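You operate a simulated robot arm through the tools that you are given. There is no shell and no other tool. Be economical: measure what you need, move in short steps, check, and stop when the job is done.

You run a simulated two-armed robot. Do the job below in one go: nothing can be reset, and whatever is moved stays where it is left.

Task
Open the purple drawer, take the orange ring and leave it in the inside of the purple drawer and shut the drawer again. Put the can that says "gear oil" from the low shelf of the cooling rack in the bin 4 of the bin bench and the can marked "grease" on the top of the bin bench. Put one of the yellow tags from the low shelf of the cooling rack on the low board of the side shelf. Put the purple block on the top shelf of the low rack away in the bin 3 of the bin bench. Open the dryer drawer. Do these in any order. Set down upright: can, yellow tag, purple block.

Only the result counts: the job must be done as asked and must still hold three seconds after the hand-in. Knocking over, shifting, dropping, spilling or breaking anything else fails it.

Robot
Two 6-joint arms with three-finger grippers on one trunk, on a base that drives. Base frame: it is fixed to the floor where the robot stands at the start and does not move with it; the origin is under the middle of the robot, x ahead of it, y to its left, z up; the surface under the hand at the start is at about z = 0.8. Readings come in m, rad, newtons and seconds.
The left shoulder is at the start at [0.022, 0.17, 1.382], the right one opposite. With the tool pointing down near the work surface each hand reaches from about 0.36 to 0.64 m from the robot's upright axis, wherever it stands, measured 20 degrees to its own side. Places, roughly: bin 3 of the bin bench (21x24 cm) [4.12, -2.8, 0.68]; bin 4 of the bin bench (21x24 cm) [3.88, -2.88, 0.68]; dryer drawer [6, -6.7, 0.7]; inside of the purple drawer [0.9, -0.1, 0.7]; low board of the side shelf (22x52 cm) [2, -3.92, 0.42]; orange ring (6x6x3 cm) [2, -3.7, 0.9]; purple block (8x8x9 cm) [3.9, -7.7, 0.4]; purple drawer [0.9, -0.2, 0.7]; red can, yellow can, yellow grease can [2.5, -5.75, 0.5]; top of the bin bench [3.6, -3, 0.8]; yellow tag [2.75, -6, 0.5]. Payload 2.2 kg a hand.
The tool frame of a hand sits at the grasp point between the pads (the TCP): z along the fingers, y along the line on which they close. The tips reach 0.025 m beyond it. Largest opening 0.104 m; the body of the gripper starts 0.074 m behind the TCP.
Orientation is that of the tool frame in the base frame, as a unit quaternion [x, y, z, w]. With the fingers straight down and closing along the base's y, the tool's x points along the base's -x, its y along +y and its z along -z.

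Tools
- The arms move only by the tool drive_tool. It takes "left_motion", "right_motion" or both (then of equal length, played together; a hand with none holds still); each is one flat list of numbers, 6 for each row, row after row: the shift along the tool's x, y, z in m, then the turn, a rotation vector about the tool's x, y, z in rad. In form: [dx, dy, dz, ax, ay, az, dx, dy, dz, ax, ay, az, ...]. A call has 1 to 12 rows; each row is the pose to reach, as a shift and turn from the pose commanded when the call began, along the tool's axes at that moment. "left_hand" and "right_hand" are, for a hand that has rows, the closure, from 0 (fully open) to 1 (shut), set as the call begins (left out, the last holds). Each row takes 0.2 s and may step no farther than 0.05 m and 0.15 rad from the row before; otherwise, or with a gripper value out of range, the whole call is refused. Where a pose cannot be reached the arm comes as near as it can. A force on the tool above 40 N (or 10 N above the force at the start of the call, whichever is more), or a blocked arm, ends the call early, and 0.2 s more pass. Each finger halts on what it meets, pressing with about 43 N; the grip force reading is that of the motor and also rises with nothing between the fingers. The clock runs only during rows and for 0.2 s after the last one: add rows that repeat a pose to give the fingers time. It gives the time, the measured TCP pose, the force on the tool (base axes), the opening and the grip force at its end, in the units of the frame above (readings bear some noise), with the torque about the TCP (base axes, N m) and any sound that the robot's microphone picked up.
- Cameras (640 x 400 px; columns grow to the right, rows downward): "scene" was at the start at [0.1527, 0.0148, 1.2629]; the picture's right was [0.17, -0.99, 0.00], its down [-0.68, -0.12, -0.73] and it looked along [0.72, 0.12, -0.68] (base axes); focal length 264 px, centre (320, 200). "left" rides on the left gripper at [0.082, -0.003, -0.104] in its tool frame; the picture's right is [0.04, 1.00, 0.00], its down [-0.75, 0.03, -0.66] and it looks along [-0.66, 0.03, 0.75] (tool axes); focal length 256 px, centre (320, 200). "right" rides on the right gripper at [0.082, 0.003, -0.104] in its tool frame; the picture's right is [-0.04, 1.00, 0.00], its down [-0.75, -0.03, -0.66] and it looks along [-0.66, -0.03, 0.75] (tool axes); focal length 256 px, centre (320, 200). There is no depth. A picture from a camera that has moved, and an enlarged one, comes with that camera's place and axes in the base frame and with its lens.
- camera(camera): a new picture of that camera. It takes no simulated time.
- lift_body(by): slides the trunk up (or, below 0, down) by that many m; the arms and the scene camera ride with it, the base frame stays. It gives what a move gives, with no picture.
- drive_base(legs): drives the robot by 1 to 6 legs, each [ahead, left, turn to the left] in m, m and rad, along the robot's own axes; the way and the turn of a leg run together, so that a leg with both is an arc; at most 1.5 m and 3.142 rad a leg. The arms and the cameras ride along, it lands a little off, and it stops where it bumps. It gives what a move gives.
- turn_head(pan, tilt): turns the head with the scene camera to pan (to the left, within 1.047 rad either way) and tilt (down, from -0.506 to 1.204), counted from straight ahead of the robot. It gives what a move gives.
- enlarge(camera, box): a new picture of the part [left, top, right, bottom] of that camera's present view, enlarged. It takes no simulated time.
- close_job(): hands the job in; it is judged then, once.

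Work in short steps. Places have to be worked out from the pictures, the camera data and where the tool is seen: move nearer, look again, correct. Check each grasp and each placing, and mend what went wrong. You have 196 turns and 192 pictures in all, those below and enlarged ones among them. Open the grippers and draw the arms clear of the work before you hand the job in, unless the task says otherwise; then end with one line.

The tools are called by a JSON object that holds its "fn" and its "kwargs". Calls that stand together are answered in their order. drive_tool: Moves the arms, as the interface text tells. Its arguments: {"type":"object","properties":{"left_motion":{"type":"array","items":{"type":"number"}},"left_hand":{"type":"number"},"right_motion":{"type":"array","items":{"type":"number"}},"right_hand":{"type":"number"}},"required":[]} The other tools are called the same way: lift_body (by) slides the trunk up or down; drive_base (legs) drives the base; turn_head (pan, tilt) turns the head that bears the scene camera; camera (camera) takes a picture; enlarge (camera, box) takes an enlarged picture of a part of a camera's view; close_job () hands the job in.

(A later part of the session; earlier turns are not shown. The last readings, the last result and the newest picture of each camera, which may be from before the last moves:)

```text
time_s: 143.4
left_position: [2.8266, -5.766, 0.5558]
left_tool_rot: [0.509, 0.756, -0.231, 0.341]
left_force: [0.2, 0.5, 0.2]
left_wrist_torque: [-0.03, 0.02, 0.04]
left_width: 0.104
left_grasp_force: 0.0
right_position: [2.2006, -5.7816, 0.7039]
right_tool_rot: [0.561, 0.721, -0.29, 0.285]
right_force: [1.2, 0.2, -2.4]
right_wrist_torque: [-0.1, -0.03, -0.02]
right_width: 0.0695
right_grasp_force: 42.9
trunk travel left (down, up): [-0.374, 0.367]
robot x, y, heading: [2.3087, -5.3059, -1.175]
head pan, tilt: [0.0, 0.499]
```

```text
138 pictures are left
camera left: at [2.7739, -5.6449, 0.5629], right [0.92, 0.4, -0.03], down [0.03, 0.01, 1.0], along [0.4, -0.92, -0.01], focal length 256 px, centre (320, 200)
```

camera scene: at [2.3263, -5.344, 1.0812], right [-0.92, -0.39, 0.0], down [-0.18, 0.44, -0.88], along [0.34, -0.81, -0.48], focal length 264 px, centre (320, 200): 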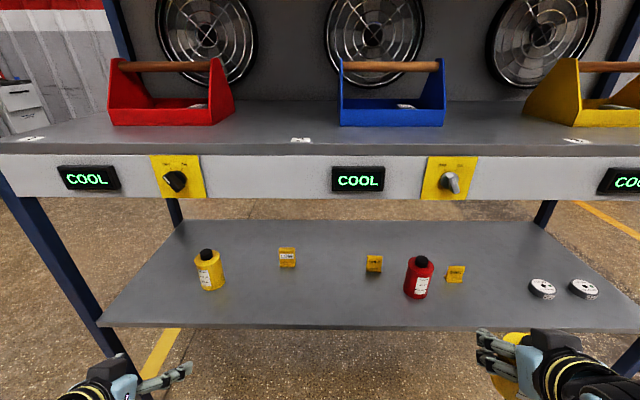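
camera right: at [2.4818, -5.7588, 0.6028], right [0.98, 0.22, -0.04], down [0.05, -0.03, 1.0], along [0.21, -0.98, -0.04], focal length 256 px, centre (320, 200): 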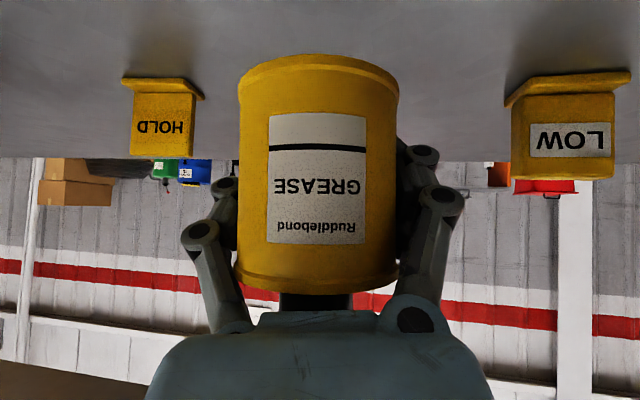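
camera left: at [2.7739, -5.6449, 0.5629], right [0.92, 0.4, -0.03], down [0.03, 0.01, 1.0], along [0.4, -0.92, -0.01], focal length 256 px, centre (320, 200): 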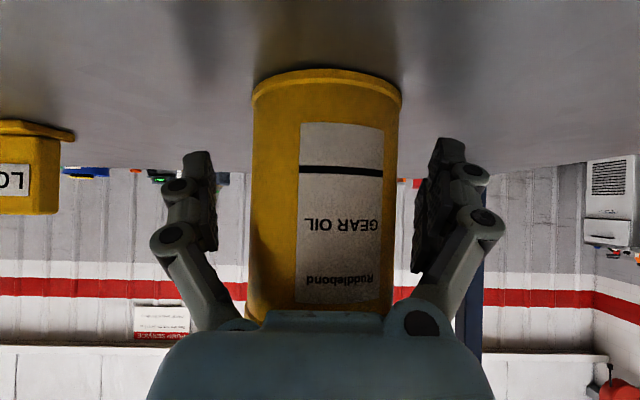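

GEAR OIL label confirmed and centred. Close, then lift.

{"fn": "drive_tool", "kwargs": {"left_motion": [0, 0, 0, 0, 0, 0, 0, 0, 0, 0, 0, 0, 0, 0, 0, 0, 0, 0, 0, 0, 0, 0, 0, 0], "left_hand": 0.8}}

{"fn": "drive_tool", "kwargs": {"left_motion": [-0.019, 0, -0.0165, 0, 0, 0, -0.038, 0, -0.033, 0, 0, 0, -0.038, 0, -0.033, 0, 0, 0]}}

{"fn": "camera", "kwargs": {"camera": "left"}}

```text
time_s: 144.4
left_position: [2.8266, -5.7664, 0.5568]
left_tool_rot: [0.509, 0.755, -0.232, 0.342]
left_force: [-2.8, 1.0, 7.0]
left_wrist_torque: [-0.09, 0.4, -0.03]
left_width: 0.0744
left_grasp_force: 43.3
right_position: [2.2002, -5.7806, 0.7043]
right_tool_rot: [0.562, 0.72, -0.29, 0.285]
right_force: [0.3, -0.2, -2.7]
right_wrist_torque: [-0.1, -0.01, 0.01]
right_width: 0.0692
right_grasp_force: 42.7
trunk travel left (down, up): [-0.374, 0.367]
robot x, y, heading: [2.3085, -5.3049, -1.175]
head pan, tilt: [0.0, 0.499]
```

```text
time_s: 145.2
left_position: [2.8281, -5.7648, 0.606]
left_tool_rot: [0.509, 0.756, -0.23, 0.34]
left_force: [-0.1, 0.4, -2.9]
left_wrist_torque: [-0.09, -0.03, 0.01]
left_width: 0.0743
left_grasp_force: 42.9
right_position: [2.2018, -5.7814, 0.703]
right_tool_rot: [0.562, 0.72, -0.29, 0.285]
right_force: [-0.6, 0.0, -2.1]
right_wrist_torque: [-0.07, -0.03, 0.04]
right_width: 0.0691
right_grasp_force: 42.9
trunk travel left (down, up): [-0.374, 0.367]
robot x, y, heading: [2.3105, -5.3032, -1.176]
head pan, tilt: [0.0, 0.499]
```

```text
137 pictures are left
camera left: at [2.7747, -5.6441, 0.6131], right [0.92, 0.4, -0.03], down [0.03, 0.01, 1.0], along [0.4, -0.92, -0.01], focal length 256 px, centre (320, 200)
```

left: 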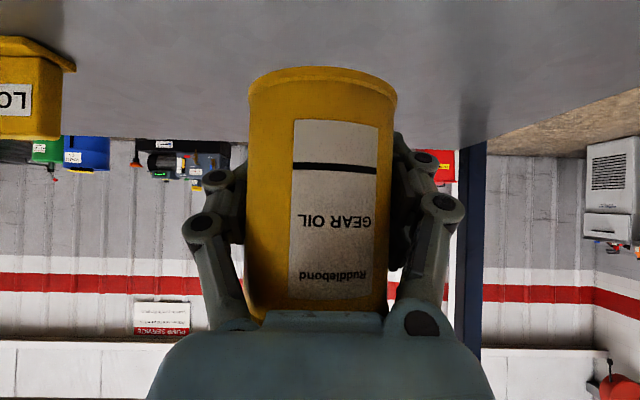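

Both cans are held. Back out, retract the left hand, then strafe left past the post.

{"fn": "drive_base", "kwargs": {"legs": [[-0.1, 0, 0]]}}

{"fn": "drive_tool", "kwargs": {"left_motion": [0.011, 0, -0.043, 0, 0, 0, 0.022, 0, -0.086, 0, 0, 0, 0.034, 0, -0.13, 0, 0, 0, 0.045, 0, -0.173, 0, 0, 0, 0.056, 0, -0.216, 0, 0, 0, 0.068, 0, -0.2595, 0, 0, 0, 0.068, 0, -0.2595, 0, 0, 0]}}

{"fn": "drive_base", "kwargs": {"legs": [[-0.03, 0.3, 0], [-0.18, 0.3, 0]]}}

{"fn": "camera", "kwargs": {"camera": "scene"}}

```text
time_s: 146.3
left_position: [2.7886, -5.6703, 0.6072]
left_tool_rot: [0.509, 0.756, -0.231, 0.341]
left_force: [0.3, -0.1, -3.2]
left_wrist_torque: [-0.09, -0.05, 0.0]
left_width: 0.0746
left_grasp_force: 43.4
right_position: [2.1617, -5.6862, 0.7043]
right_tool_rot: [0.561, 0.72, -0.291, 0.286]
right_force: [0.1, 0.0, -2.2]
right_wrist_torque: [-0.1, 0.03, 0.03]
right_width: 0.0691
right_grasp_force: 42.3
trunk travel left (down, up): [-0.374, 0.367]
robot x, y, heading: [2.2692, -5.2098, -1.175]
head pan, tilt: [0.0, 0.499]
```

```text
time_s: 147.9
left_position: [2.6992, -5.449, 0.7257]
left_tool_rot: [0.509, 0.756, -0.232, 0.341]
left_force: [-0.4, 0.2, -2.6]
left_wrist_torque: [-0.05, -0.03, 0.01]
left_width: 0.0742
left_grasp_force: 43.0
right_position: [2.1633, -5.6881, 0.7044]
right_tool_rot: [0.561, 0.721, -0.289, 0.285]
right_force: [0.0, -1.1, -2.4]
right_wrist_torque: [-0.07, -0.03, 0.03]
right_width: 0.0691
right_grasp_force: 43.0
trunk travel left (down, up): [-0.374, 0.367]
robot x, y, heading: [2.2682, -5.2101, -1.177]
head pan, tilt: [0.0, 0.499]
```

```text
time_s: 151.8
left_position: [3.1687, -5.0262, 0.725]
left_tool_rot: [0.508, 0.757, -0.231, 0.341]
left_force: [-0.2, -0.2, -3.3]
left_wrist_torque: [-0.07, -0.03, -0.01]
left_width: 0.0742
left_grasp_force: 43.0
right_position: [2.6315, -5.2633, 0.7037]
right_tool_rot: [0.56, 0.722, -0.289, 0.285]
right_force: [0.2, 0.8, -3.3]
right_wrist_torque: [-0.07, 0.0, -0.02]
right_width: 0.0689
right_grasp_force: 43.2
trunk travel left (down, up): [-0.374, 0.367]
robot x, y, heading: [2.74, -4.7896, -1.177]
head pan, tilt: [0.0, 0.499]
```

```text
136 pictures are left
camera scene: at [2.8032, -4.9389, 1.0812], right [-0.92, -0.39, 0.0], down [-0.19, 0.44, -0.88], along [0.34, -0.81, -0.48], focal length 264 px, centre (320, 200)
```

scene: 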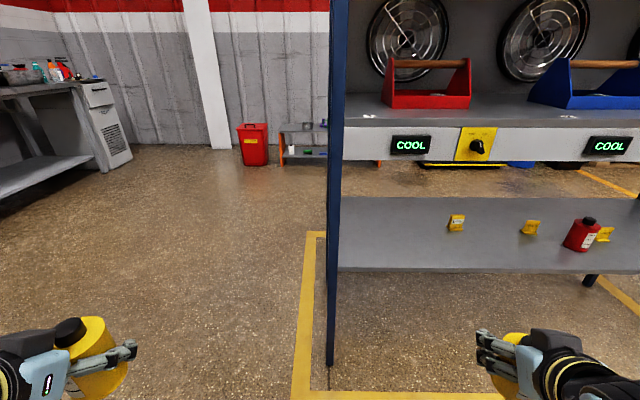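

Drive back out the way I came (in reverse, hands trailing), then over to the north side of the bin bench where the bin labels face.

{"fn": "drive_base", "kwargs": {"legs": [[0, 0, -0.39], [-0.62, -0.06, 0], [-0.8, -0.25, 0], [-0.95, -0.1, 0], [-0.3, 0.7, 0], [0, 0, 0.39]]}}

{"fn": "turn_head", "kwargs": {"pan": 0.2, "tilt": 0.5}}

{"fn": "camera", "kwargs": {"camera": "scene"}}

```text
time_s: 155.7
left_position: [3.0178, -4.6947, 0.726]
left_tool_rot: [0.635, 0.652, -0.291, 0.293]
left_force: [0.3, -1.4, -2.7]
left_wrist_torque: [-0.04, 0.0, -0.02]
left_width: 0.0739
left_grasp_force: 43.2
right_position: [2.4373, -4.7289, 0.7073]
right_tool_rot: [0.684, 0.604, -0.334, 0.237]
right_force: [30.1, 7.2, 4.4]
right_wrist_torque: [-0.04, 3.21, -3.35]
right_width: 0.0685
right_grasp_force: 43.4
trunk travel left (down, up): [-0.374, 0.367]
robot x, y, heading: [2.7014, -4.3189, -1.54]
head pan, tilt: [0.0, 0.499]
stopped in leg 2: the force on the tool passed its limit at 277 N (the readings are from after the stop); the commanded pose is now the measured one
```

```text
time_s: 156.4
left_position: [3.018, -4.6957, 0.7258]
left_tool_rot: [0.636, 0.652, -0.292, 0.292]
left_force: [0.1, 0.2, -2.8]
left_wrist_torque: [-0.08, -0.01, 0.0]
left_width: 0.0738
left_grasp_force: 43.1
right_position: [2.4366, -4.7277, 0.7053]
right_tool_rot: [0.684, 0.605, -0.334, 0.235]
right_force: [49.5, 6.0, -0.5]
right_wrist_torque: [-0.42, 5.17, -5.41]
right_width: 0.0686
right_grasp_force: 43.0
trunk travel left (down, up): [-0.374, 0.367]
robot x, y, heading: [2.7003, -4.3184, -1.542]
head pan, tilt: [0.201, 0.499]
```

```text
135 pictures are left
camera scene: at [2.7277, -4.4814, 1.0811], right [-0.97, -0.23, 0.0], down [-0.11, 0.47, -0.88], along [0.2, -0.85, -0.48], focal length 264 px, centre (320, 200)
```

scene: 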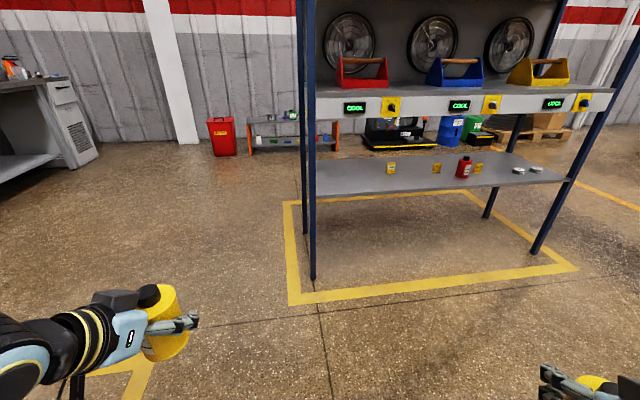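

The right hand touched the blue table while lowered; move straight away from it (to the left).

{"fn": "drive_base", "kwargs": {"legs": [[0, 0.2, 0]]}}

{"fn": "turn_head", "kwargs": {"pan": -0.7, "tilt": 0.6}}

{"fn": "camera", "kwargs": {"camera": "scene"}}

{"fn": "camera", "kwargs": {"camera": "right"}}

```text
time_s: 158.1
left_position: [3.2155, -4.6917, 0.7277]
left_tool_rot: [0.639, 0.649, -0.292, 0.292]
left_force: [1.5, -0.2, -3.1]
left_wrist_torque: [-0.09, 0.03, -0.04]
left_width: 0.0739
left_grasp_force: 43.5
right_position: [2.6352, -4.724, 0.7062]
right_tool_rot: [0.685, 0.603, -0.334, 0.235]
right_force: [-0.3, 0.8, -2.7]
right_wrist_torque: [-0.06, 0.0, 0.01]
right_width: 0.0686
right_grasp_force: 42.9
trunk travel left (down, up): [-0.374, 0.367]
robot x, y, heading: [2.9011, -4.3129, -1.544]
head pan, tilt: [0.201, 0.499]
```

```text
time_s: 159.3
left_position: [3.2171, -4.6925, 0.7267]
left_tool_rot: [0.638, 0.65, -0.291, 0.293]
left_force: [1.1, 1.4, -3.2]
left_wrist_torque: [-0.06, 0.01, 0.02]
left_width: 0.074
left_grasp_force: 43.4
right_position: [2.6348, -4.7221, 0.7053]
right_tool_rot: [0.685, 0.603, -0.334, 0.236]
right_force: [0.2, 0.0, -1.5]
right_wrist_torque: [-0.04, -0.03, 0.0]
right_width: 0.0687
right_grasp_force: 42.8
trunk travel left (down, up): [-0.374, 0.367]
robot x, y, heading: [2.9006, -4.3166, -1.545]
head pan, tilt: [-0.7, 0.6]
```

```text
134 pictures are left
camera scene: at [2.8502, -4.457, 1.0721], right [-0.78, 0.62, 0.0], down [0.35, 0.44, -0.82], along [-0.51, -0.65, -0.57], focal length 264 px, centre (320, 200)
```

scene: 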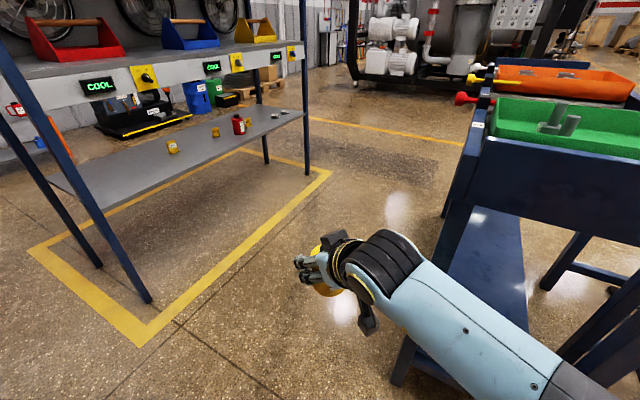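

```text
133 pictures are left
camera right: at [2.6618, -4.5947, 0.7139], right [0.98, -0.19, -0.05], down [0.05, -0.02, 1.0], along [-0.19, -0.98, -0.01], focal length 256 px, centre (320, 200)
```

right: 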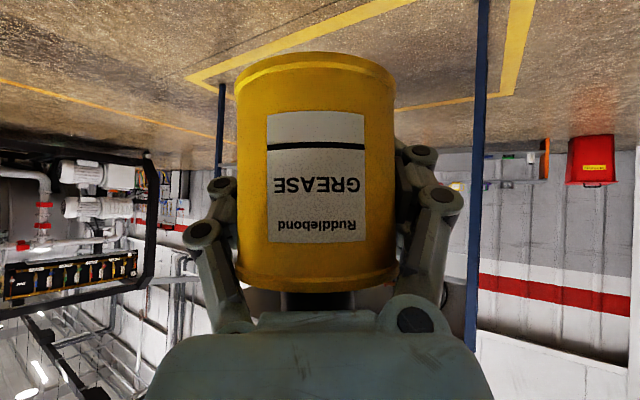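

The wash table and its contents look intact. Raise the trunk 0.3 so the hands clear table height, then resume the route.

{"fn": "lift_body", "kwargs": {"by": 0.3}}

{"fn": "drive_base", "kwargs": {"legs": [[-0.57, -0.22, 0], [-0.65, -0.26, 0], [-0.65, -0.06, 0], [-0.28, 0.6, 0], [0, 0, 0.365]]}}

{"fn": "turn_head", "kwargs": {"pan": 0.2, "tilt": 0.5}}

{"fn": "camera", "kwargs": {"camera": "scene"}}

```text
time_s: 162.3
left_position: [3.2153, -4.6922, 1.026]
left_tool_rot: [0.638, 0.65, -0.29, 0.294]
left_force: [-0.6, -0.6, -3.7]
left_wrist_torque: [-0.05, 0.0, 0.01]
left_width: 0.0736
left_grasp_force: 43.0
right_position: [2.6364, -4.7217, 1.0056]
right_tool_rot: [0.686, 0.602, -0.336, 0.233]
right_force: [-0.8, 0.5, -2.3]
right_wrist_torque: [-0.07, 0.02, -0.01]
right_width: 0.0684
right_grasp_force: 42.5
trunk travel left (down, up): [-0.674, 0.067]
robot x, y, heading: [2.9059, -4.3119, -1.542]
head pan, tilt: [-0.7, 0.6]
```

```text
time_s: 176.8
left_position: [3.3222, -2.3931, 1.0255]
left_tool_rot: [0.503, 0.759, -0.23, 0.344]
left_force: [-0.5, 0.9, -3.3]
left_wrist_torque: [-0.04, -0.03, 0.0]
left_width: 0.0735
left_grasp_force: 43.0
right_position: [2.7938, -2.6346, 1.0055]
right_tool_rot: [0.559, 0.721, -0.285, 0.294]
right_force: [-0.4, 0.0, -2.5]
right_wrist_torque: [-0.07, 0.0, -0.02]
right_width: 0.0682
right_grasp_force: 42.7
trunk travel left (down, up): [-0.674, 0.067]
robot x, y, heading: [2.889, -2.1516, -1.164]
head pan, tilt: [-0.7, 0.6]
```

```text
time_s: 178.0
left_position: [3.3216, -2.3912, 1.0267]
left_tool_rot: [0.503, 0.76, -0.229, 0.343]
left_force: [0.5, -0.6, -2.6]
left_wrist_torque: [-0.07, 0.0, 0.0]
left_width: 0.0732
left_grasp_force: 43.0
right_position: [2.7947, -2.6353, 1.0042]
right_tool_rot: [0.559, 0.721, -0.286, 0.294]
right_force: [0.7, 0.6, -2.4]
right_wrist_torque: [-0.05, -0.02, -0.02]
right_width: 0.0681
right_grasp_force: 42.9
trunk travel left (down, up): [-0.674, 0.067]
robot x, y, heading: [2.8876, -2.1549, -1.161]
head pan, tilt: [0.201, 0.499]
```

```text
132 pictures are left
camera scene: at [2.9697, -2.2944, 1.3855], right [-0.82, -0.57, 0.0], down [-0.27, 0.39, -0.88], along [0.5, -0.72, -0.48], focal length 264 px, centre (320, 200)
```

scene: 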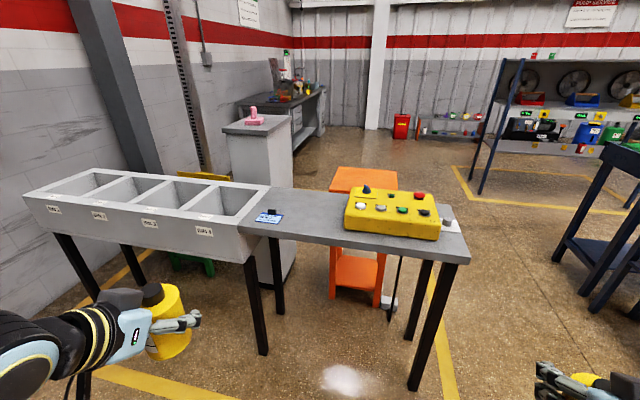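

{"fn": "enlarge", "kwargs": {"camera": "scene", "box": [140, 160, 480, 290]}}

```text
1.88 times, centred on (310, 225) of scene
camera zoom: at [2.9697, -2.2944, 1.3855], right [-0.82, -0.57, 0.0], down [-0.27, 0.39, -0.88], along [0.5, -0.72, -0.48], focal length 497 px, centre (339, 153)
```

zoom: 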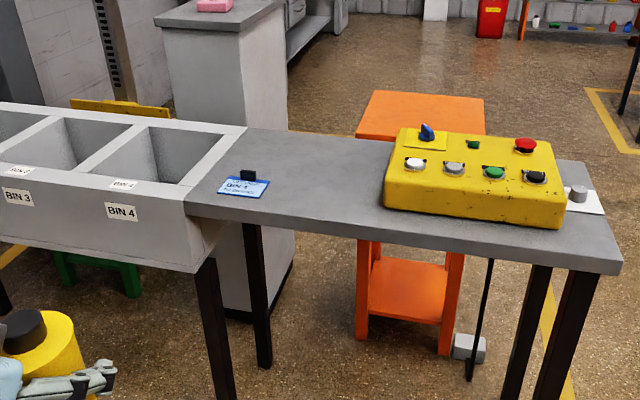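

{"fn": "enlarge", "kwargs": {"camera": "scene", "box": [245, 200, 295, 231]}}

{"fn": "enlarge", "kwargs": {"camera": "scene", "box": [10, 160, 270, 280]}}

```text
12.80 times, centred on (270, 216) of scene
camera zoom: at [2.9697, -2.2944, 1.3855], right [-0.82, -0.57, 0.0], down [-0.27, 0.39, -0.88], along [0.5, -0.72, -0.48], focal length 3382 px, centre (960, 2)
```

zoom: 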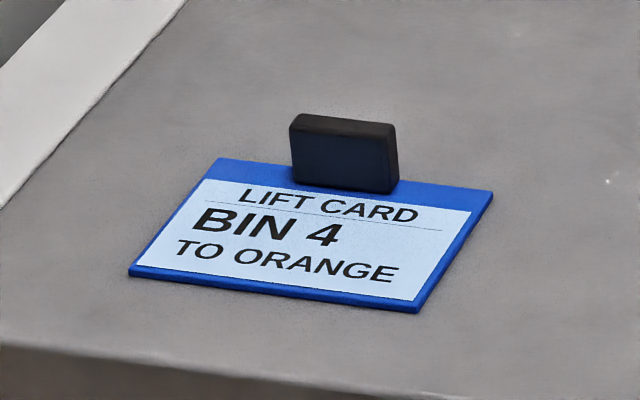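

```text
2.46 times, centred on (140, 220) of scene
camera zoom: at [2.9697, -2.2944, 1.3855], right [-0.82, -0.57, 0.0], down [-0.27, 0.39, -0.88], along [0.5, -0.72, -0.48], focal length 650 px, centre (763, 151)
```

zoom: 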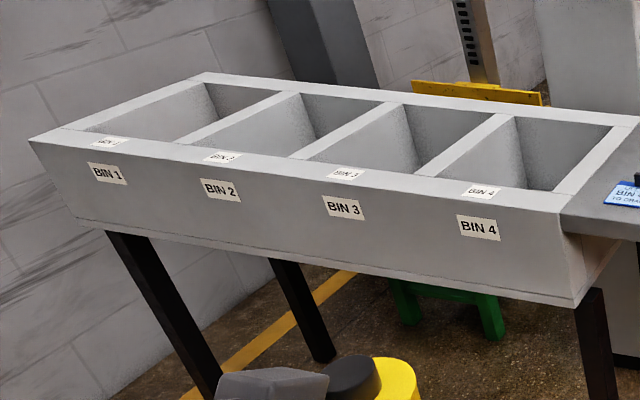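

The bins sit behind a rim at z≈0.81, bin 4 centre ≈(3.92,-2.92). The free spot on the plate between card and pendant is ≈(3.53,-3.02). I'll place the grease there first: shift left, then forward.

{"fn": "drive_base", "kwargs": {"legs": [[0, 0.566, 0], [0.3, 0, 0]]}}

{"fn": "turn_head", "kwargs": {"pan": -0.2, "tilt": 0.7}}

{"fn": "camera", "kwargs": {"camera": "scene"}}

```text
time_s: 182.9
left_position: [3.9679, -2.4285, 1.0269]
left_tool_rot: [0.504, 0.759, -0.23, 0.342]
left_force: [-0.2, -0.4, -3.8]
left_wrist_torque: [-0.07, -0.02, 0.02]
left_width: 0.0733
left_grasp_force: 43.3
right_position: [3.4397, -2.673, 1.0053]
right_tool_rot: [0.56, 0.72, -0.286, 0.293]
right_force: [-0.4, -0.8, -2.8]
right_wrist_torque: [-0.06, -0.01, -0.01]
right_width: 0.068
right_grasp_force: 43.5
trunk travel left (down, up): [-0.674, 0.067]
robot x, y, heading: [3.5373, -2.1929, -1.166]
head pan, tilt: [0.201, 0.499]
```

```text
time_s: 183.7
left_position: [3.9689, -2.429, 1.027]
left_tool_rot: [0.504, 0.758, -0.231, 0.343]
left_force: [0.7, -0.6, -3.1]
left_wrist_torque: [-0.04, -0.02, 0.0]
left_width: 0.0733
left_grasp_force: 43.6
right_position: [3.4395, -2.672, 1.0038]
right_tool_rot: [0.56, 0.72, -0.286, 0.293]
right_force: [-0.1, -0.2, -2.7]
right_wrist_torque: [-0.09, -0.02, 0.0]
right_width: 0.068
right_grasp_force: 43.4
trunk travel left (down, up): [-0.674, 0.067]
robot x, y, heading: [3.5429, -2.1934, -1.165]
head pan, tilt: [-0.201, 0.7]
```

```text
128 pictures are left
camera scene: at [3.5818, -2.3395, 1.3678], right [-0.98, -0.2, 0.0], down [-0.13, 0.63, -0.77], along [0.16, -0.75, -0.64], focal length 264 px, centre (320, 200)
```

scene: 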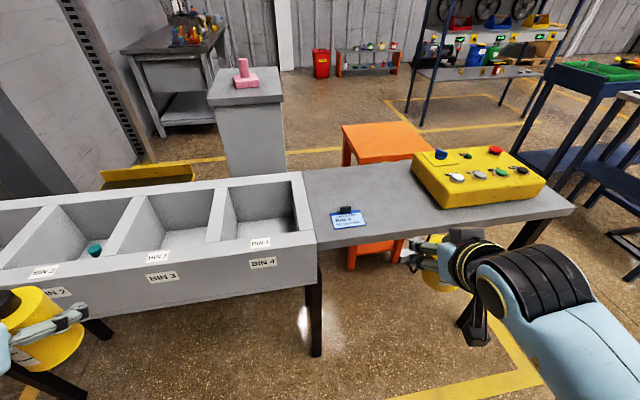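

Spot refined to (3.505,-3.045), 12–15 cm from both card and pendant. Position and reach out above it.

{"fn": "drive_base", "kwargs": {"legs": [[0.125, -0.05, 0]]}}

{"fn": "drive_tool", "kwargs": {"right_motion": [-0.016, 0.003, 0.04, -0.007, 0.003, -0.002, -0.033, 0.006, 0.08, -0.015, 0.006, -0.003, -0.049, 0.009, 0.121, -0.022, 0.009, -0.005, -0.065, 0.012, 0.161, -0.03, 0.012, -0.007, -0.082, 0.015, 0.202, -0.037, 0.015, -0.009, -0.0977, 0.0183, 0.2422, -0.044, 0.018, -0.01, -0.0977, 0.0183, 0.2422, -0.044, 0.018, -0.01]}}

{"fn": "camera", "kwargs": {"camera": "right"}}

{"fn": "camera", "kwargs": {"camera": "scene"}}

```text
time_s: 185.0
left_position: [3.9719, -2.5664, 1.0257]
left_tool_rot: [0.506, 0.757, -0.231, 0.341]
left_force: [0.5, -0.1, -4.0]
left_wrist_torque: [-0.06, -0.02, 0.03]
left_width: 0.0734
left_grasp_force: 42.9
right_position: [3.4429, -2.8082, 1.0055]
right_tool_rot: [0.562, 0.719, -0.287, 0.292]
right_force: [0.0, -0.4, -2.7]
right_wrist_torque: [-0.03, -0.01, 0.01]
right_width: 0.0679
right_grasp_force: 43.4
trunk travel left (down, up): [-0.674, 0.067]
robot x, y, heading: [3.54, -2.3269, -1.173]
head pan, tilt: [-0.201, 0.7]
```

```text
time_s: 186.6
left_position: [3.9715, -2.5654, 1.0277]
left_tool_rot: [0.506, 0.758, -0.231, 0.342]
left_force: [-0.4, 0.7, -3.0]
left_wrist_torque: [-0.08, -0.03, -0.01]
left_width: 0.073
left_grasp_force: 43.6
right_position: [3.5098, -3.0445, 0.9111]
right_tool_rot: [0.554, 0.728, -0.272, 0.297]
right_force: [-0.3, 0.6, -2.9]
right_wrist_torque: [-0.06, -0.01, 0.01]
right_width: 0.0681
right_grasp_force: 42.8
right hand out of reach, approached as far as the arm can: row 2, 3, 4, 5, 6, 7
trunk travel left (down, up): [-0.674, 0.067]
robot x, y, heading: [3.5433, -2.3265, -1.166]
head pan, tilt: [-0.201, 0.7]
```

```text
127 pictures are left
camera right: at [3.4823, -2.9171, 0.9211], right [0.98, 0.21, -0.04], down [0.04, -0.02, 1.0], along [0.21, -0.98, -0.03], focal length 256 px, centre (320, 200)
```

right: 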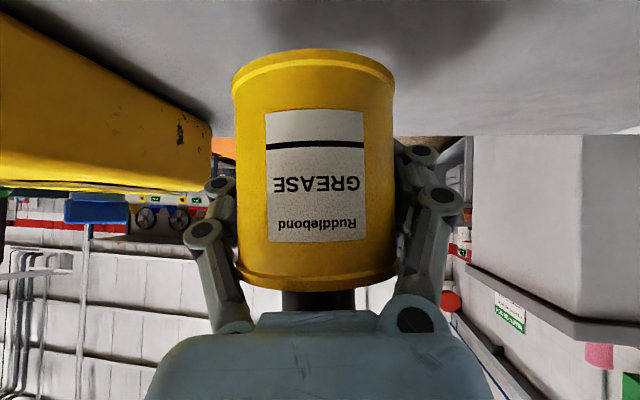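

```text
126 pictures are left
camera scene: at [3.5851, -2.4748, 1.3679], right [-0.98, -0.2, 0.0], down [-0.13, 0.63, -0.77], along [0.15, -0.75, -0.64], focal length 264 px, centre (320, 200)
```

scene: 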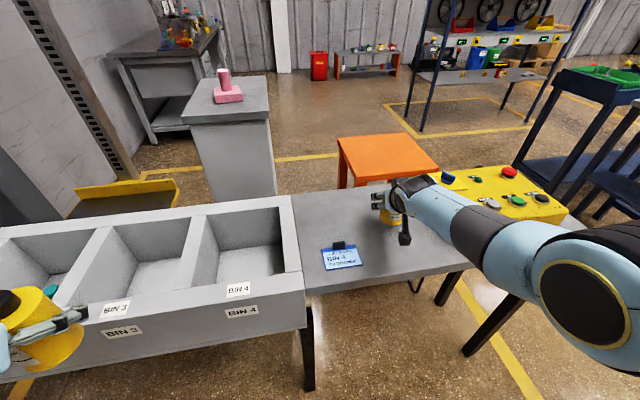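

Lower toward the plate and watch the force.

{"fn": "drive_tool", "kwargs": {"right_motion": [0.0185, 0.002, 0.0166, 0, 0, 0, 0.034, 0.0038, 0.03, 0, 0, 0, 0.0375, 0.0042, 0.0335, 0, 0, 0, 0.0375, 0.0042, 0.0335, 0, 0, 0]}}

{"fn": "camera", "kwargs": {"camera": "right"}}

```text
time_s: 187.7
left_position: [3.9716, -2.5653, 1.0267]
left_tool_rot: [0.506, 0.758, -0.231, 0.341]
left_force: [1.1, 0.6, -3.3]
left_wrist_torque: [-0.05, 0.02, 0.02]
left_width: 0.0731
left_grasp_force: 42.8
right_position: [3.5118, -3.045, 0.8776]
right_tool_rot: [0.552, 0.727, -0.272, 0.306]
right_force: [-2.3, 1.0, 9.2]
right_wrist_torque: [0.34, -0.23, 0.06]
right_width: 0.0679
right_grasp_force: 43.4
right hand out of reach, approached as far as the arm can: row 2, 3, 4
trunk travel left (down, up): [-0.674, 0.067]
robot x, y, heading: [3.5396, -2.326, -1.173]
head pan, tilt: [-0.201, 0.7]
stopped in row 4 (right hand): the force on the tool passed its limit at 42 N (the readings are from after the stop); the commanded pose is now the measured one
```

```text
125 pictures are left
camera right: at [3.4842, -2.9172, 0.8868], right [0.98, 0.22, -0.03], down [0.03, -0.01, 1.0], along [0.22, -0.98, -0.01], focal length 256 px, centre (320, 200)
```

right: 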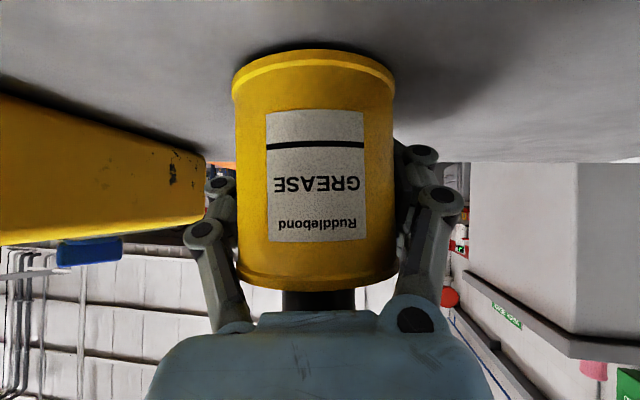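

Contact at z=0.878: the can stands on the plate. Release gently.

{"fn": "drive_tool", "kwargs": {"right_motion": [0, 0, 0, 0, 0, 0, 0, 0, 0, 0, 0, 0, 0, 0, 0, 0, 0, 0], "right_hand": 0.12}}

{"fn": "camera", "kwargs": {"camera": "right"}}

```text
time_s: 188.5
left_position: [3.971, -2.567, 1.0264]
left_tool_rot: [0.506, 0.757, -0.231, 0.342]
left_force: [0.3, -0.5, -3.0]
left_wrist_torque: [-0.05, -0.01, 0.01]
left_width: 0.0731
left_grasp_force: 42.8
right_position: [3.5114, -3.0439, 0.876]
right_tool_rot: [0.552, 0.727, -0.272, 0.305]
right_force: [0.1, -0.2, -0.1]
right_wrist_torque: [-0.01, 0.01, 0.04]
right_width: 0.092
right_grasp_force: 0.2
trunk travel left (down, up): [-0.674, 0.067]
robot x, y, heading: [3.5423, -2.3293, -1.173]
head pan, tilt: [-0.201, 0.7]
```

```text
124 pictures are left
camera right: at [3.4835, -2.9163, 0.8852], right [0.98, 0.22, -0.03], down [0.03, -0.01, 1.0], along [0.22, -0.98, -0.02], focal length 256 px, centre (320, 200)
```

right: 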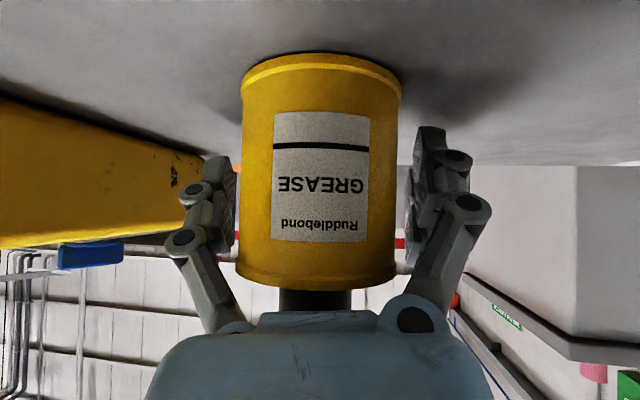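

Can stands freely. Withdraw the right hand straight back, then look.

{"fn": "drive_tool", "kwargs": {"right_motion": [0.025, 0.001, -0.028, 0, 0, 0, 0.05, 0.002, -0.056, 0, 0, 0, 0.075, 0.004, -0.084, 0, 0, 0, 0.1, 0.005, -0.112, 0, 0, 0, 0.1, 0.005, -0.112, 0, 0, 0]}}

{"fn": "camera", "kwargs": {"camera": "right"}}

{"fn": "camera", "kwargs": {"camera": "scene"}}

```text
time_s: 189.7
left_position: [3.9729, -2.5671, 1.026]
left_tool_rot: [0.506, 0.758, -0.23, 0.342]
left_force: [0.4, -0.9, -4.0]
left_wrist_torque: [-0.03, -0.05, 0.0]
left_width: 0.0731
left_grasp_force: 42.2
right_position: [3.4784, -2.8972, 0.8751]
right_tool_rot: [0.552, 0.728, -0.271, 0.304]
right_force: [-0.7, 1.0, 0.3]
right_wrist_torque: [-0.01, 0.0, -0.02]
right_width: 0.0914
right_grasp_force: 0.1
trunk travel left (down, up): [-0.674, 0.067]
robot x, y, heading: [3.5413, -2.3252, -1.169]
head pan, tilt: [-0.201, 0.7]
```

```text
123 pictures are left
camera right: at [3.4512, -2.7695, 0.8834], right [0.98, 0.22, -0.03], down [0.03, -0.01, 1.0], along [0.22, -0.98, -0.02], focal length 256 px, centre (320, 200)
```

right: 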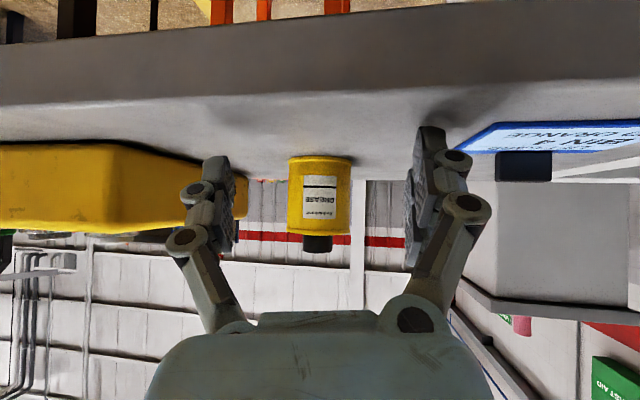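

```text
122 pictures are left
camera scene: at [3.5855, -2.4771, 1.3677], right [-0.98, -0.2, 0.0], down [-0.13, 0.63, -0.76], along [0.15, -0.75, -0.64], focal length 264 px, centre (320, 200)
```

scene: 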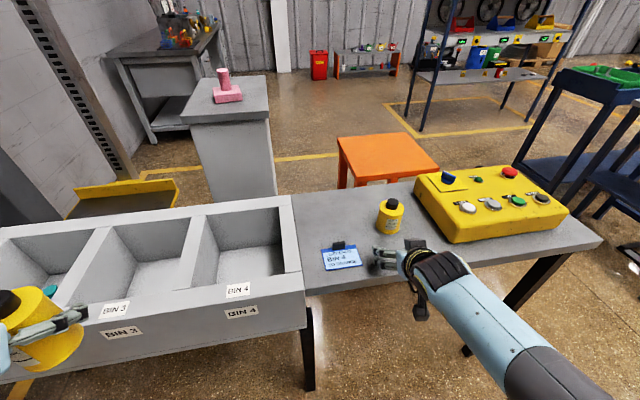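

Grease is standing on the top. Next raise and retract the right hand so it clears the pendant when I shift for bin 4.

{"fn": "drive_tool", "kwargs": {"right_motion": [-0.02, -0.005, -0.035, 0, 0, 0, -0.04, -0.01, -0.072, 0, 0, 0, -0.06, -0.016, -0.11, 0, 0, 0, -0.08, -0.022, -0.15, 0, 0, 0, -0.09, -0.026, -0.185, 0, 0, 0, -0.097, -0.028, -0.2194, 0, 0, 0, -0.097, -0.028, -0.2194, 0, 0, 0]}}

{"fn": "drive_base", "kwargs": {"legs": [[0, -0.22, 0]]}}

{"fn": "turn_head", "kwargs": {"pan": 0.4, "tilt": 0.75}}

{"fn": "camera", "kwargs": {"camera": "scene"}}

{"fn": "camera", "kwargs": {"camera": "left"}}

```text
time_s: 191.3
left_position: [3.9711, -2.5673, 1.0269]
left_tool_rot: [0.505, 0.758, -0.23, 0.342]
left_force: [0.5, -1.4, -4.1]
left_wrist_torque: [-0.05, 0.0, -0.02]
left_width: 0.0731
left_grasp_force: 42.8
right_position: [3.451, -2.8007, 1.0814]
right_tool_rot: [0.566, 0.713, -0.289, 0.296]
right_force: [0.4, -0.3, 0.0]
right_wrist_torque: [0.02, 0.01, 0.01]
right_width: 0.0916
right_grasp_force: 0.0
right hand out of reach, approached as far as the arm can: row 2, 3, 4, 5, 6, 7
trunk travel left (down, up): [-0.674, 0.067]
robot x, y, heading: [3.5417, -2.3264, -1.169]
head pan, tilt: [-0.201, 0.7]
```

```text
time_s: 193.1
left_position: [3.7597, -2.6581, 1.0252]
left_tool_rot: [0.509, 0.756, -0.232, 0.342]
left_force: [0.2, -0.9, -3.4]
left_wrist_torque: [-0.04, -0.03, 0.03]
left_width: 0.0732
left_grasp_force: 42.9
right_position: [3.2375, -2.8893, 1.0799]
right_tool_rot: [0.567, 0.711, -0.291, 0.296]
right_force: [-0.5, -0.9, 0.7]
right_wrist_torque: [-0.01, -0.02, 0.03]
right_width: 0.0916
right_grasp_force: 0.1
trunk travel left (down, up): [-0.674, 0.067]
robot x, y, heading: [3.3291, -2.4185, -1.18]
head pan, tilt: [-0.201, 0.7]
```

```text
time_s: 194.1
left_position: [3.7609, -2.6574, 1.0285]
left_tool_rot: [0.508, 0.756, -0.232, 0.342]
left_force: [0.0, 0.9, -3.4]
left_wrist_torque: [-0.03, -0.02, -0.01]
left_width: 0.073
left_grasp_force: 43.1
right_position: [3.2374, -2.8885, 1.0814]
right_tool_rot: [0.568, 0.711, -0.291, 0.296]
right_force: [0.0, 0.1, -0.1]
right_wrist_torque: [-0.01, -0.01, 0.01]
right_width: 0.0915
right_grasp_force: 0.1
trunk travel left (down, up): [-0.674, 0.067]
robot x, y, heading: [3.3302, -2.4151, -1.179]
head pan, tilt: [0.4, 0.75]
```

```text
121 pictures are left
camera scene: at [3.4174, -2.5394, 1.3636], right [-0.7, -0.71, 0.0], down [-0.49, 0.48, -0.73], along [0.52, -0.51, -0.68], focal length 264 px, centre (320, 200)
```

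scene: 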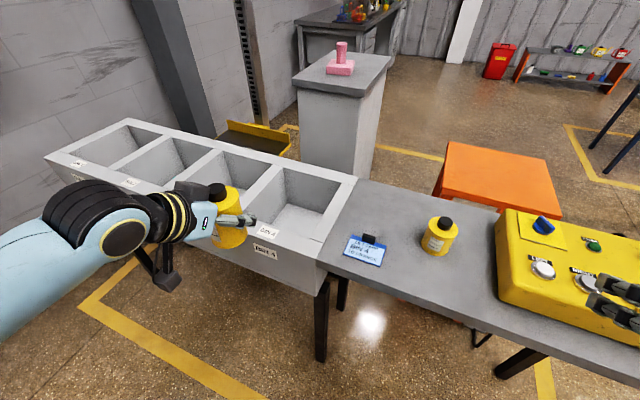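

```text
120 pictures are left
camera left: at [3.7068, -2.5365, 1.0332], right [0.92, 0.4, -0.03], down [0.03, 0.01, 1.0], along [0.4, -0.92, 0.0], focal length 256 px, centre (320, 200)
```

left: 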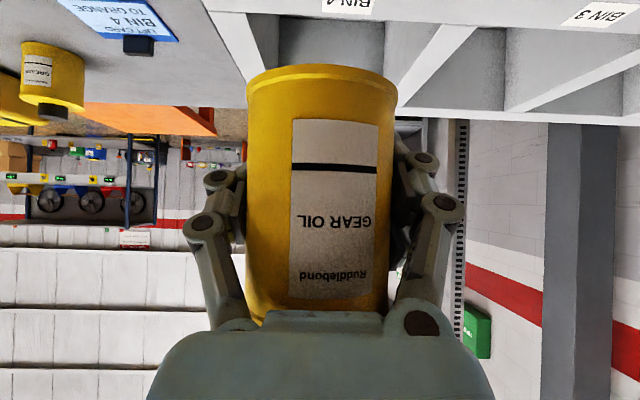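

Bin 4's centre re-estimated at ≈(3.875,-2.905). Move forward and extend the left hand over it at height.

{"fn": "drive_base", "kwargs": {"legs": [[0.06, 0, 0]]}}

{"fn": "drive_tool", "kwargs": {"left_motion": [-0.028, 0.002, 0.032, 0, 0, 0, -0.056, 0.0045, 0.064, 0, 0, 0, -0.084, 0.007, 0.096, 0, 0, 0, -0.112, 0.009, 0.128, 0, 0, 0, -0.1405, 0.0115, 0.16, 0, 0, 0, -0.1405, 0.0115, 0.16, 0, 0, 0]}}

{"fn": "camera", "kwargs": {"camera": "scene"}}

{"fn": "camera", "kwargs": {"camera": "left"}}

```text
time_s: 195.0
left_position: [3.7845, -2.713, 1.0252]
left_tool_rot: [0.508, 0.756, -0.231, 0.341]
left_force: [0.5, -1.9, -3.4]
left_wrist_torque: [-0.06, 0.0, 0.02]
left_width: 0.0732
left_grasp_force: 43.2
right_position: [3.2612, -2.9461, 1.0818]
right_tool_rot: [0.569, 0.711, -0.29, 0.295]
right_force: [0.4, -0.9, -0.6]
right_wrist_torque: [0.01, 0.02, -0.06]
right_width: 0.0915
right_grasp_force: 0.0
trunk travel left (down, up): [-0.674, 0.067]
robot x, y, heading: [3.3566, -2.4748, -1.178]
head pan, tilt: [0.4, 0.75]
```

```text
time_s: 196.4
left_position: [3.8775, -2.9055, 1.0274]
left_tool_rot: [0.508, 0.756, -0.232, 0.342]
left_force: [-0.4, 1.1, -2.7]
left_wrist_torque: [-0.06, -0.05, -0.01]
left_width: 0.0729
left_grasp_force: 43.0
right_position: [3.2609, -2.9436, 1.0819]
right_tool_rot: [0.568, 0.711, -0.291, 0.296]
right_force: [-0.1, -0.2, 0.4]
right_wrist_torque: [-0.03, 0.02, -0.01]
right_width: 0.0918
right_grasp_force: 0.0
trunk travel left (down, up): [-0.674, 0.067]
robot x, y, heading: [3.3562, -2.4705, -1.175]
head pan, tilt: [0.4, 0.75]
```

```text
119 pictures are left
camera scene: at [3.4401, -2.5927, 1.3637], right [-0.7, -0.71, 0.0], down [-0.49, 0.48, -0.73], along [0.52, -0.51, -0.68], focal length 264 px, centre (320, 200)
```

scene: 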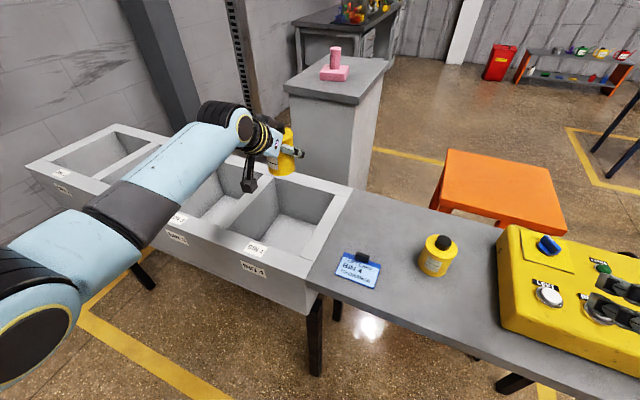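

```text
118 pictures are left
camera left: at [3.8239, -2.7843, 1.0337], right [0.92, 0.4, -0.03], down [0.03, 0.01, 1.0], along [0.4, -0.92, 0.0], focal length 256 px, centre (320, 200)
```

left: 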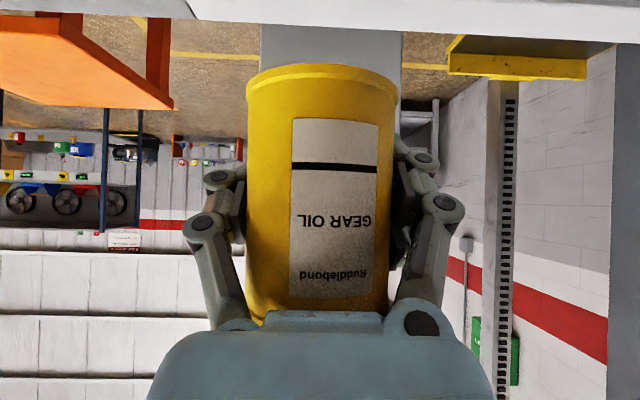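

The can will land about mid-bin; go 4 cm deeper so the wrist camera clears the front rim, then lower the trunk by 0.1.

{"fn": "drive_tool", "kwargs": {"left_motion": [-0.0258, 0.002, 0.0294, 0, 0, 0, -0.0258, 0.002, 0.0294, 0, 0, 0]}}

{"fn": "lift_body", "kwargs": {"by": -0.1}}

{"fn": "camera", "kwargs": {"camera": "scene"}}

```text
time_s: 197.0
left_position: [3.8936, -2.9428, 1.0266]
left_tool_rot: [0.508, 0.756, -0.232, 0.342]
left_force: [0.2, 0.2, -3.3]
left_wrist_torque: [-0.09, -0.02, 0.01]
left_width: 0.0727
left_grasp_force: 43.6
right_position: [3.2613, -2.9426, 1.0815]
right_tool_rot: [0.568, 0.71, -0.292, 0.296]
right_force: [0.3, 0.9, -1.3]
right_wrist_torque: [-0.02, -0.01, 0.01]
right_width: 0.0917
right_grasp_force: 0.0
trunk travel left (down, up): [-0.674, 0.067]
robot x, y, heading: [3.3582, -2.4708, -1.17]
head pan, tilt: [0.4, 0.75]
```

```text
time_s: 198.3
left_position: [3.8905, -2.9409, 0.9258]
left_tool_rot: [0.508, 0.756, -0.233, 0.341]
left_force: [-0.7, 0.0, -2.8]
left_wrist_torque: [-0.07, -0.01, 0.04]
left_width: 0.0728
left_grasp_force: 42.9
right_position: [3.2608, -2.9445, 0.9815]
right_tool_rot: [0.567, 0.711, -0.29, 0.297]
right_force: [0.3, -0.3, 0.4]
right_wrist_torque: [-0.02, 0.0, -0.01]
right_width: 0.0916
right_grasp_force: 0.1
trunk travel left (down, up): [-0.574, 0.167]
robot x, y, heading: [3.3531, -2.4693, -1.175]
head pan, tilt: [0.4, 0.75]
```

```text
117 pictures are left
camera scene: at [3.4405, -2.5941, 1.2633], right [-0.7, -0.71, 0.0], down [-0.49, 0.48, -0.73], along [0.52, -0.51, -0.68], focal length 264 px, centre (320, 200)
```

scene: 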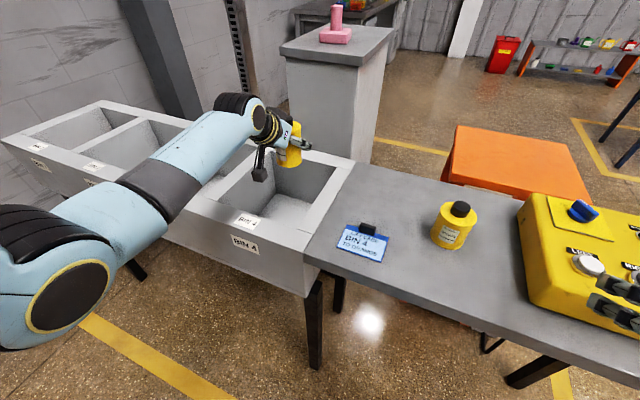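

Lower the can into the bin by 8 cm and look.

{"fn": "drive_tool", "kwargs": {"left_motion": [0.015, 0, 0.013, 0, 0, 0, 0.03, 0, 0.0264, 0, 0, 0, 0.045, 0, 0.0395, 0, 0, 0, 0.06, 0, 0.0527, 0, 0, 0, 0.06, 0, 0.0527, 0, 0, 0]}}

{"fn": "camera", "kwargs": {"camera": "left"}}

{"fn": "enlarge", "kwargs": {"camera": "scene", "box": [160, 80, 380, 280]}}

```text
time_s: 199.6
left_position: [3.8906, -2.9394, 0.8468]
left_tool_rot: [0.508, 0.756, -0.232, 0.342]
left_force: [-0.4, 1.2, -3.5]
left_wrist_torque: [-0.02, 0.0, 0.0]
left_width: 0.0729
left_grasp_force: 42.8
right_position: [3.261, -2.9446, 0.9813]
right_tool_rot: [0.568, 0.71, -0.291, 0.296]
right_force: [0.6, 0.2, -0.5]
right_wrist_torque: [-0.02, 0.01, -0.03]
right_width: 0.0916
right_grasp_force: 0.1
trunk travel left (down, up): [-0.574, 0.167]
robot x, y, heading: [3.3531, -2.4712, -1.173]
head pan, tilt: [0.4, 0.75]
```

```text
116 pictures are left
camera left: at [3.8376, -2.8195, 0.8528], right [0.92, 0.4, -0.03], down [0.03, 0.01, 1.0], along [0.4, -0.92, 0.0], focal length 256 px, centre (320, 200)
```

left: 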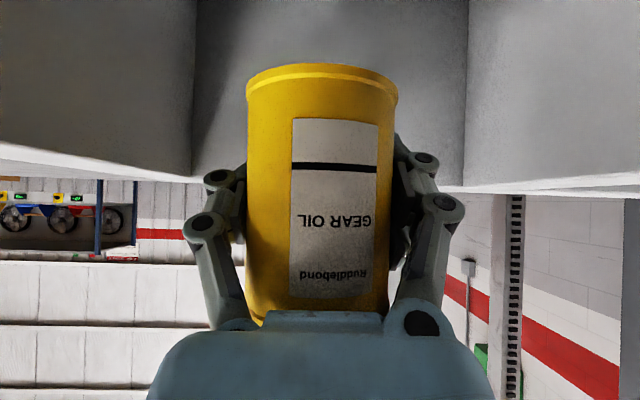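

```text
2.00 times, centred on (270, 180) of scene
camera zoom: at [3.4405, -2.5941, 1.2632], right [-0.7, -0.71, 0.0], down [-0.49, 0.48, -0.73], along [0.52, -0.51, -0.68], focal length 528 px, centre (420, 240)
```

zoom: 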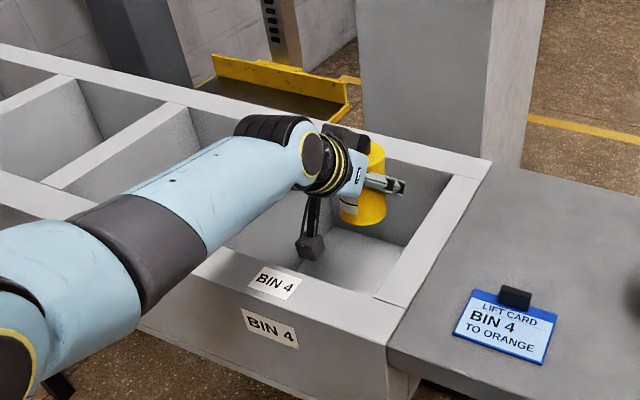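

Centred, with ~3 cm to the back wall. Continue down to near the floor.

{"fn": "drive_tool", "kwargs": {"left_motion": [0.018, 0, 0.0158, 0, 0, 0, 0.036, 0, 0.0316, 0, 0, 0, 0.054, 0, 0.0474, 0, 0, 0, 0.066, 0, 0.058, 0, 0, 0, 0.07, 0, 0.0615, 0, 0, 0, 0.07, 0, 0.0615, 0, 0, 0]}}

{"fn": "camera", "kwargs": {"camera": "left"}}

{"fn": "enlarge", "kwargs": {"camera": "scene", "box": [160, 80, 380, 280]}}

```text
time_s: 200.9
left_position: [3.8888, -2.9376, 0.7685]
left_tool_rot: [0.508, 0.755, -0.235, 0.341]
left_force: [0.5, -0.4, -3.0]
left_wrist_torque: [0.0, -0.04, -0.01]
left_width: 0.0728
left_grasp_force: 42.8
left hand out of reach, approached as far as the arm can: row 4, 5, 6
right_position: [3.2601, -2.944, 0.9811]
right_tool_rot: [0.568, 0.711, -0.291, 0.295]
right_force: [-0.7, -1.1, 1.0]
right_wrist_torque: [0.02, -0.01, 0.0]
right_width: 0.0915
right_grasp_force: 0.0
trunk travel left (down, up): [-0.574, 0.167]
robot x, y, heading: [3.3536, -2.4698, -1.178]
head pan, tilt: [0.4, 0.75]
```

```text
114 pictures are left
camera left: at [3.8348, -2.8163, 0.775], right [0.92, 0.4, -0.04], down [0.04, 0.01, 1.0], along [0.4, -0.92, 0.0], focal length 256 px, centre (320, 200)
```

left: 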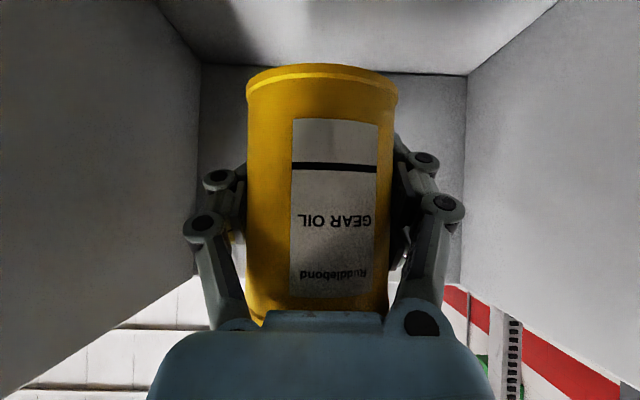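

```text
2.00 times, centred on (270, 180) of scene
camera zoom: at [3.4407, -2.5944, 1.2631], right [-0.7, -0.71, 0.0], down [-0.49, 0.48, -0.73], along [0.52, -0.51, -0.68], focal length 528 px, centre (420, 240)
```

zoom: 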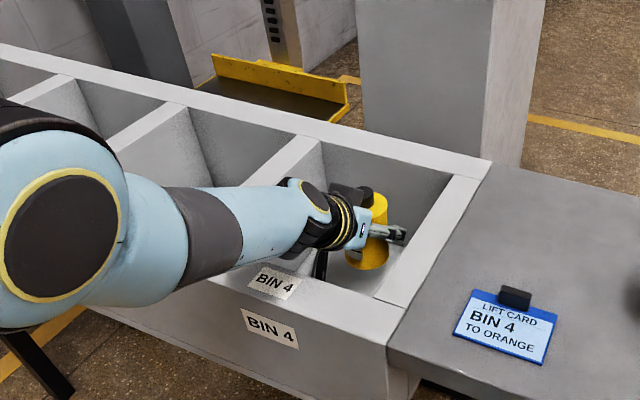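

Floor is at z≈0.677, base of can at ≈0.711. Lower the last 3 cm with the trunk.

{"fn": "lift_body", "kwargs": {"by": -0.028}}

{"fn": "camera", "kwargs": {"camera": "left"}}

```text
time_s: 201.7
left_position: [3.8875, -2.9375, 0.7414]
left_tool_rot: [0.509, 0.756, -0.232, 0.341]
left_force: [-0.3, 0.8, -3.0]
left_wrist_torque: [-0.02, -0.02, 0.0]
left_width: 0.0725
left_grasp_force: 43.3
right_position: [3.26, -2.9447, 0.953]
right_tool_rot: [0.568, 0.71, -0.292, 0.296]
right_force: [0.5, 0.4, 0.3]
right_wrist_torque: [0.01, 0.0, 0.04]
right_width: 0.0913
right_grasp_force: 0.1
trunk travel left (down, up): [-0.546, 0.195]
robot x, y, heading: [3.3545, -2.468, -1.174]
head pan, tilt: [0.4, 0.75]
```

```text
112 pictures are left
camera left: at [3.8345, -2.8163, 0.7484], right [0.92, 0.4, -0.03], down [0.03, 0.01, 1.0], along [0.4, -0.92, 0.0], focal length 256 px, centre (320, 200)
```

left: 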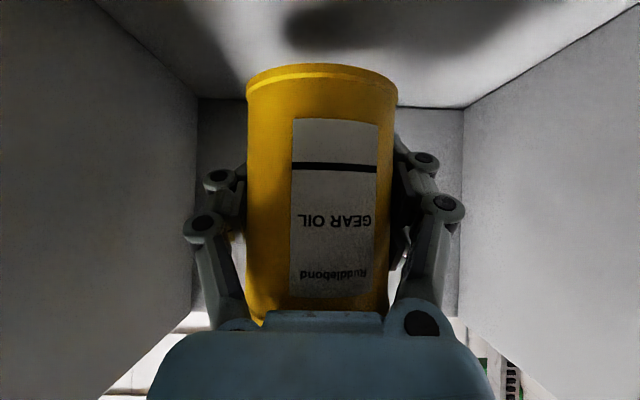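

About 1 cm left; press down gently with the arm until contact.

{"fn": "drive_tool", "kwargs": {"left_motion": [0.004, 0, 0.0033, 0, 0, 0, 0.0075, 0, 0.0066, 0, 0, 0, 0.011, 0, 0.01, 0, 0, 0, 0.0135, 0, 0.012, 0, 0, 0, 0.0135, 0, 0.012, 0, 0, 0]}}

```text
time_s: 202.9
left_position: [3.8986, -2.9389, 0.7424]
left_tool_rot: [0.505, 0.752, -0.235, 0.353]
left_force: [-0.4, 0.3, -2.9]
left_wrist_torque: [-0.06, -0.01, -0.03]
left_width: 0.0725
left_grasp_force: 43.0
left hand out of reach, approached as far as the arm can: row 2, 3, 4, 5
right_position: [3.2619, -2.9433, 0.9533]
right_tool_rot: [0.568, 0.71, -0.292, 0.295]
right_force: [0.7, 0.1, -0.1]
right_wrist_torque: [0.02, -0.02, 0.0]
right_width: 0.0913
right_grasp_force: 0.0
trunk travel left (down, up): [-0.546, 0.195]
robot x, y, heading: [3.3527, -2.4719, -1.172]
head pan, tilt: [0.4, 0.75]
```

Arm at its limit; use the trunk for the last centimetre.

{"fn": "lift_body", "kwargs": {"by": -0.01}}

{"fn": "camera", "kwargs": {"camera": "left"}}

```text
time_s: 203.5
left_position: [3.8949, -2.9437, 0.7446]
left_tool_rot: [0.504, 0.748, -0.239, 0.359]
left_force: [0.6, 0.4, -3.6]
left_wrist_torque: [-0.04, 0.0, 0.01]
left_width: 0.0726
left_grasp_force: 43.1
right_position: [3.2562, -2.9405, 0.9444]
right_tool_rot: [0.568, 0.71, -0.291, 0.298]
right_force: [0.4, -0.8, -0.5]
right_wrist_torque: [0.01, 0.01, 0.01]
right_width: 0.0917
right_grasp_force: 0.1
trunk travel left (down, up): [-0.536, 0.205]
robot x, y, heading: [3.3554, -2.4705, -1.179]
head pan, tilt: [0.4, 0.75]
```

```text
111 pictures are left
camera left: at [3.8401, -2.823, 0.7459], right [0.92, 0.4, -0.03], down [0.01, 0.05, 1.0], along [0.4, -0.92, 0.04], focal length 256 px, centre (320, 200)
```

left: 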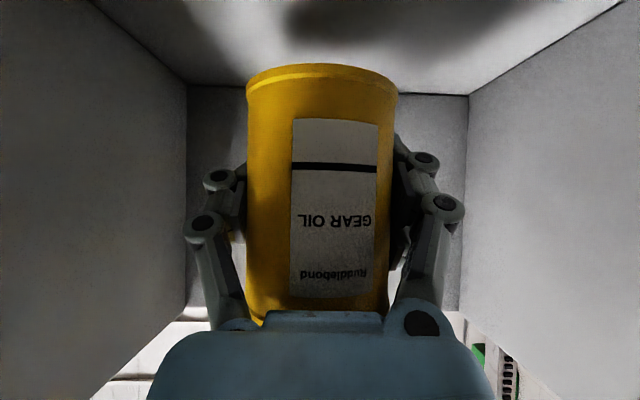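

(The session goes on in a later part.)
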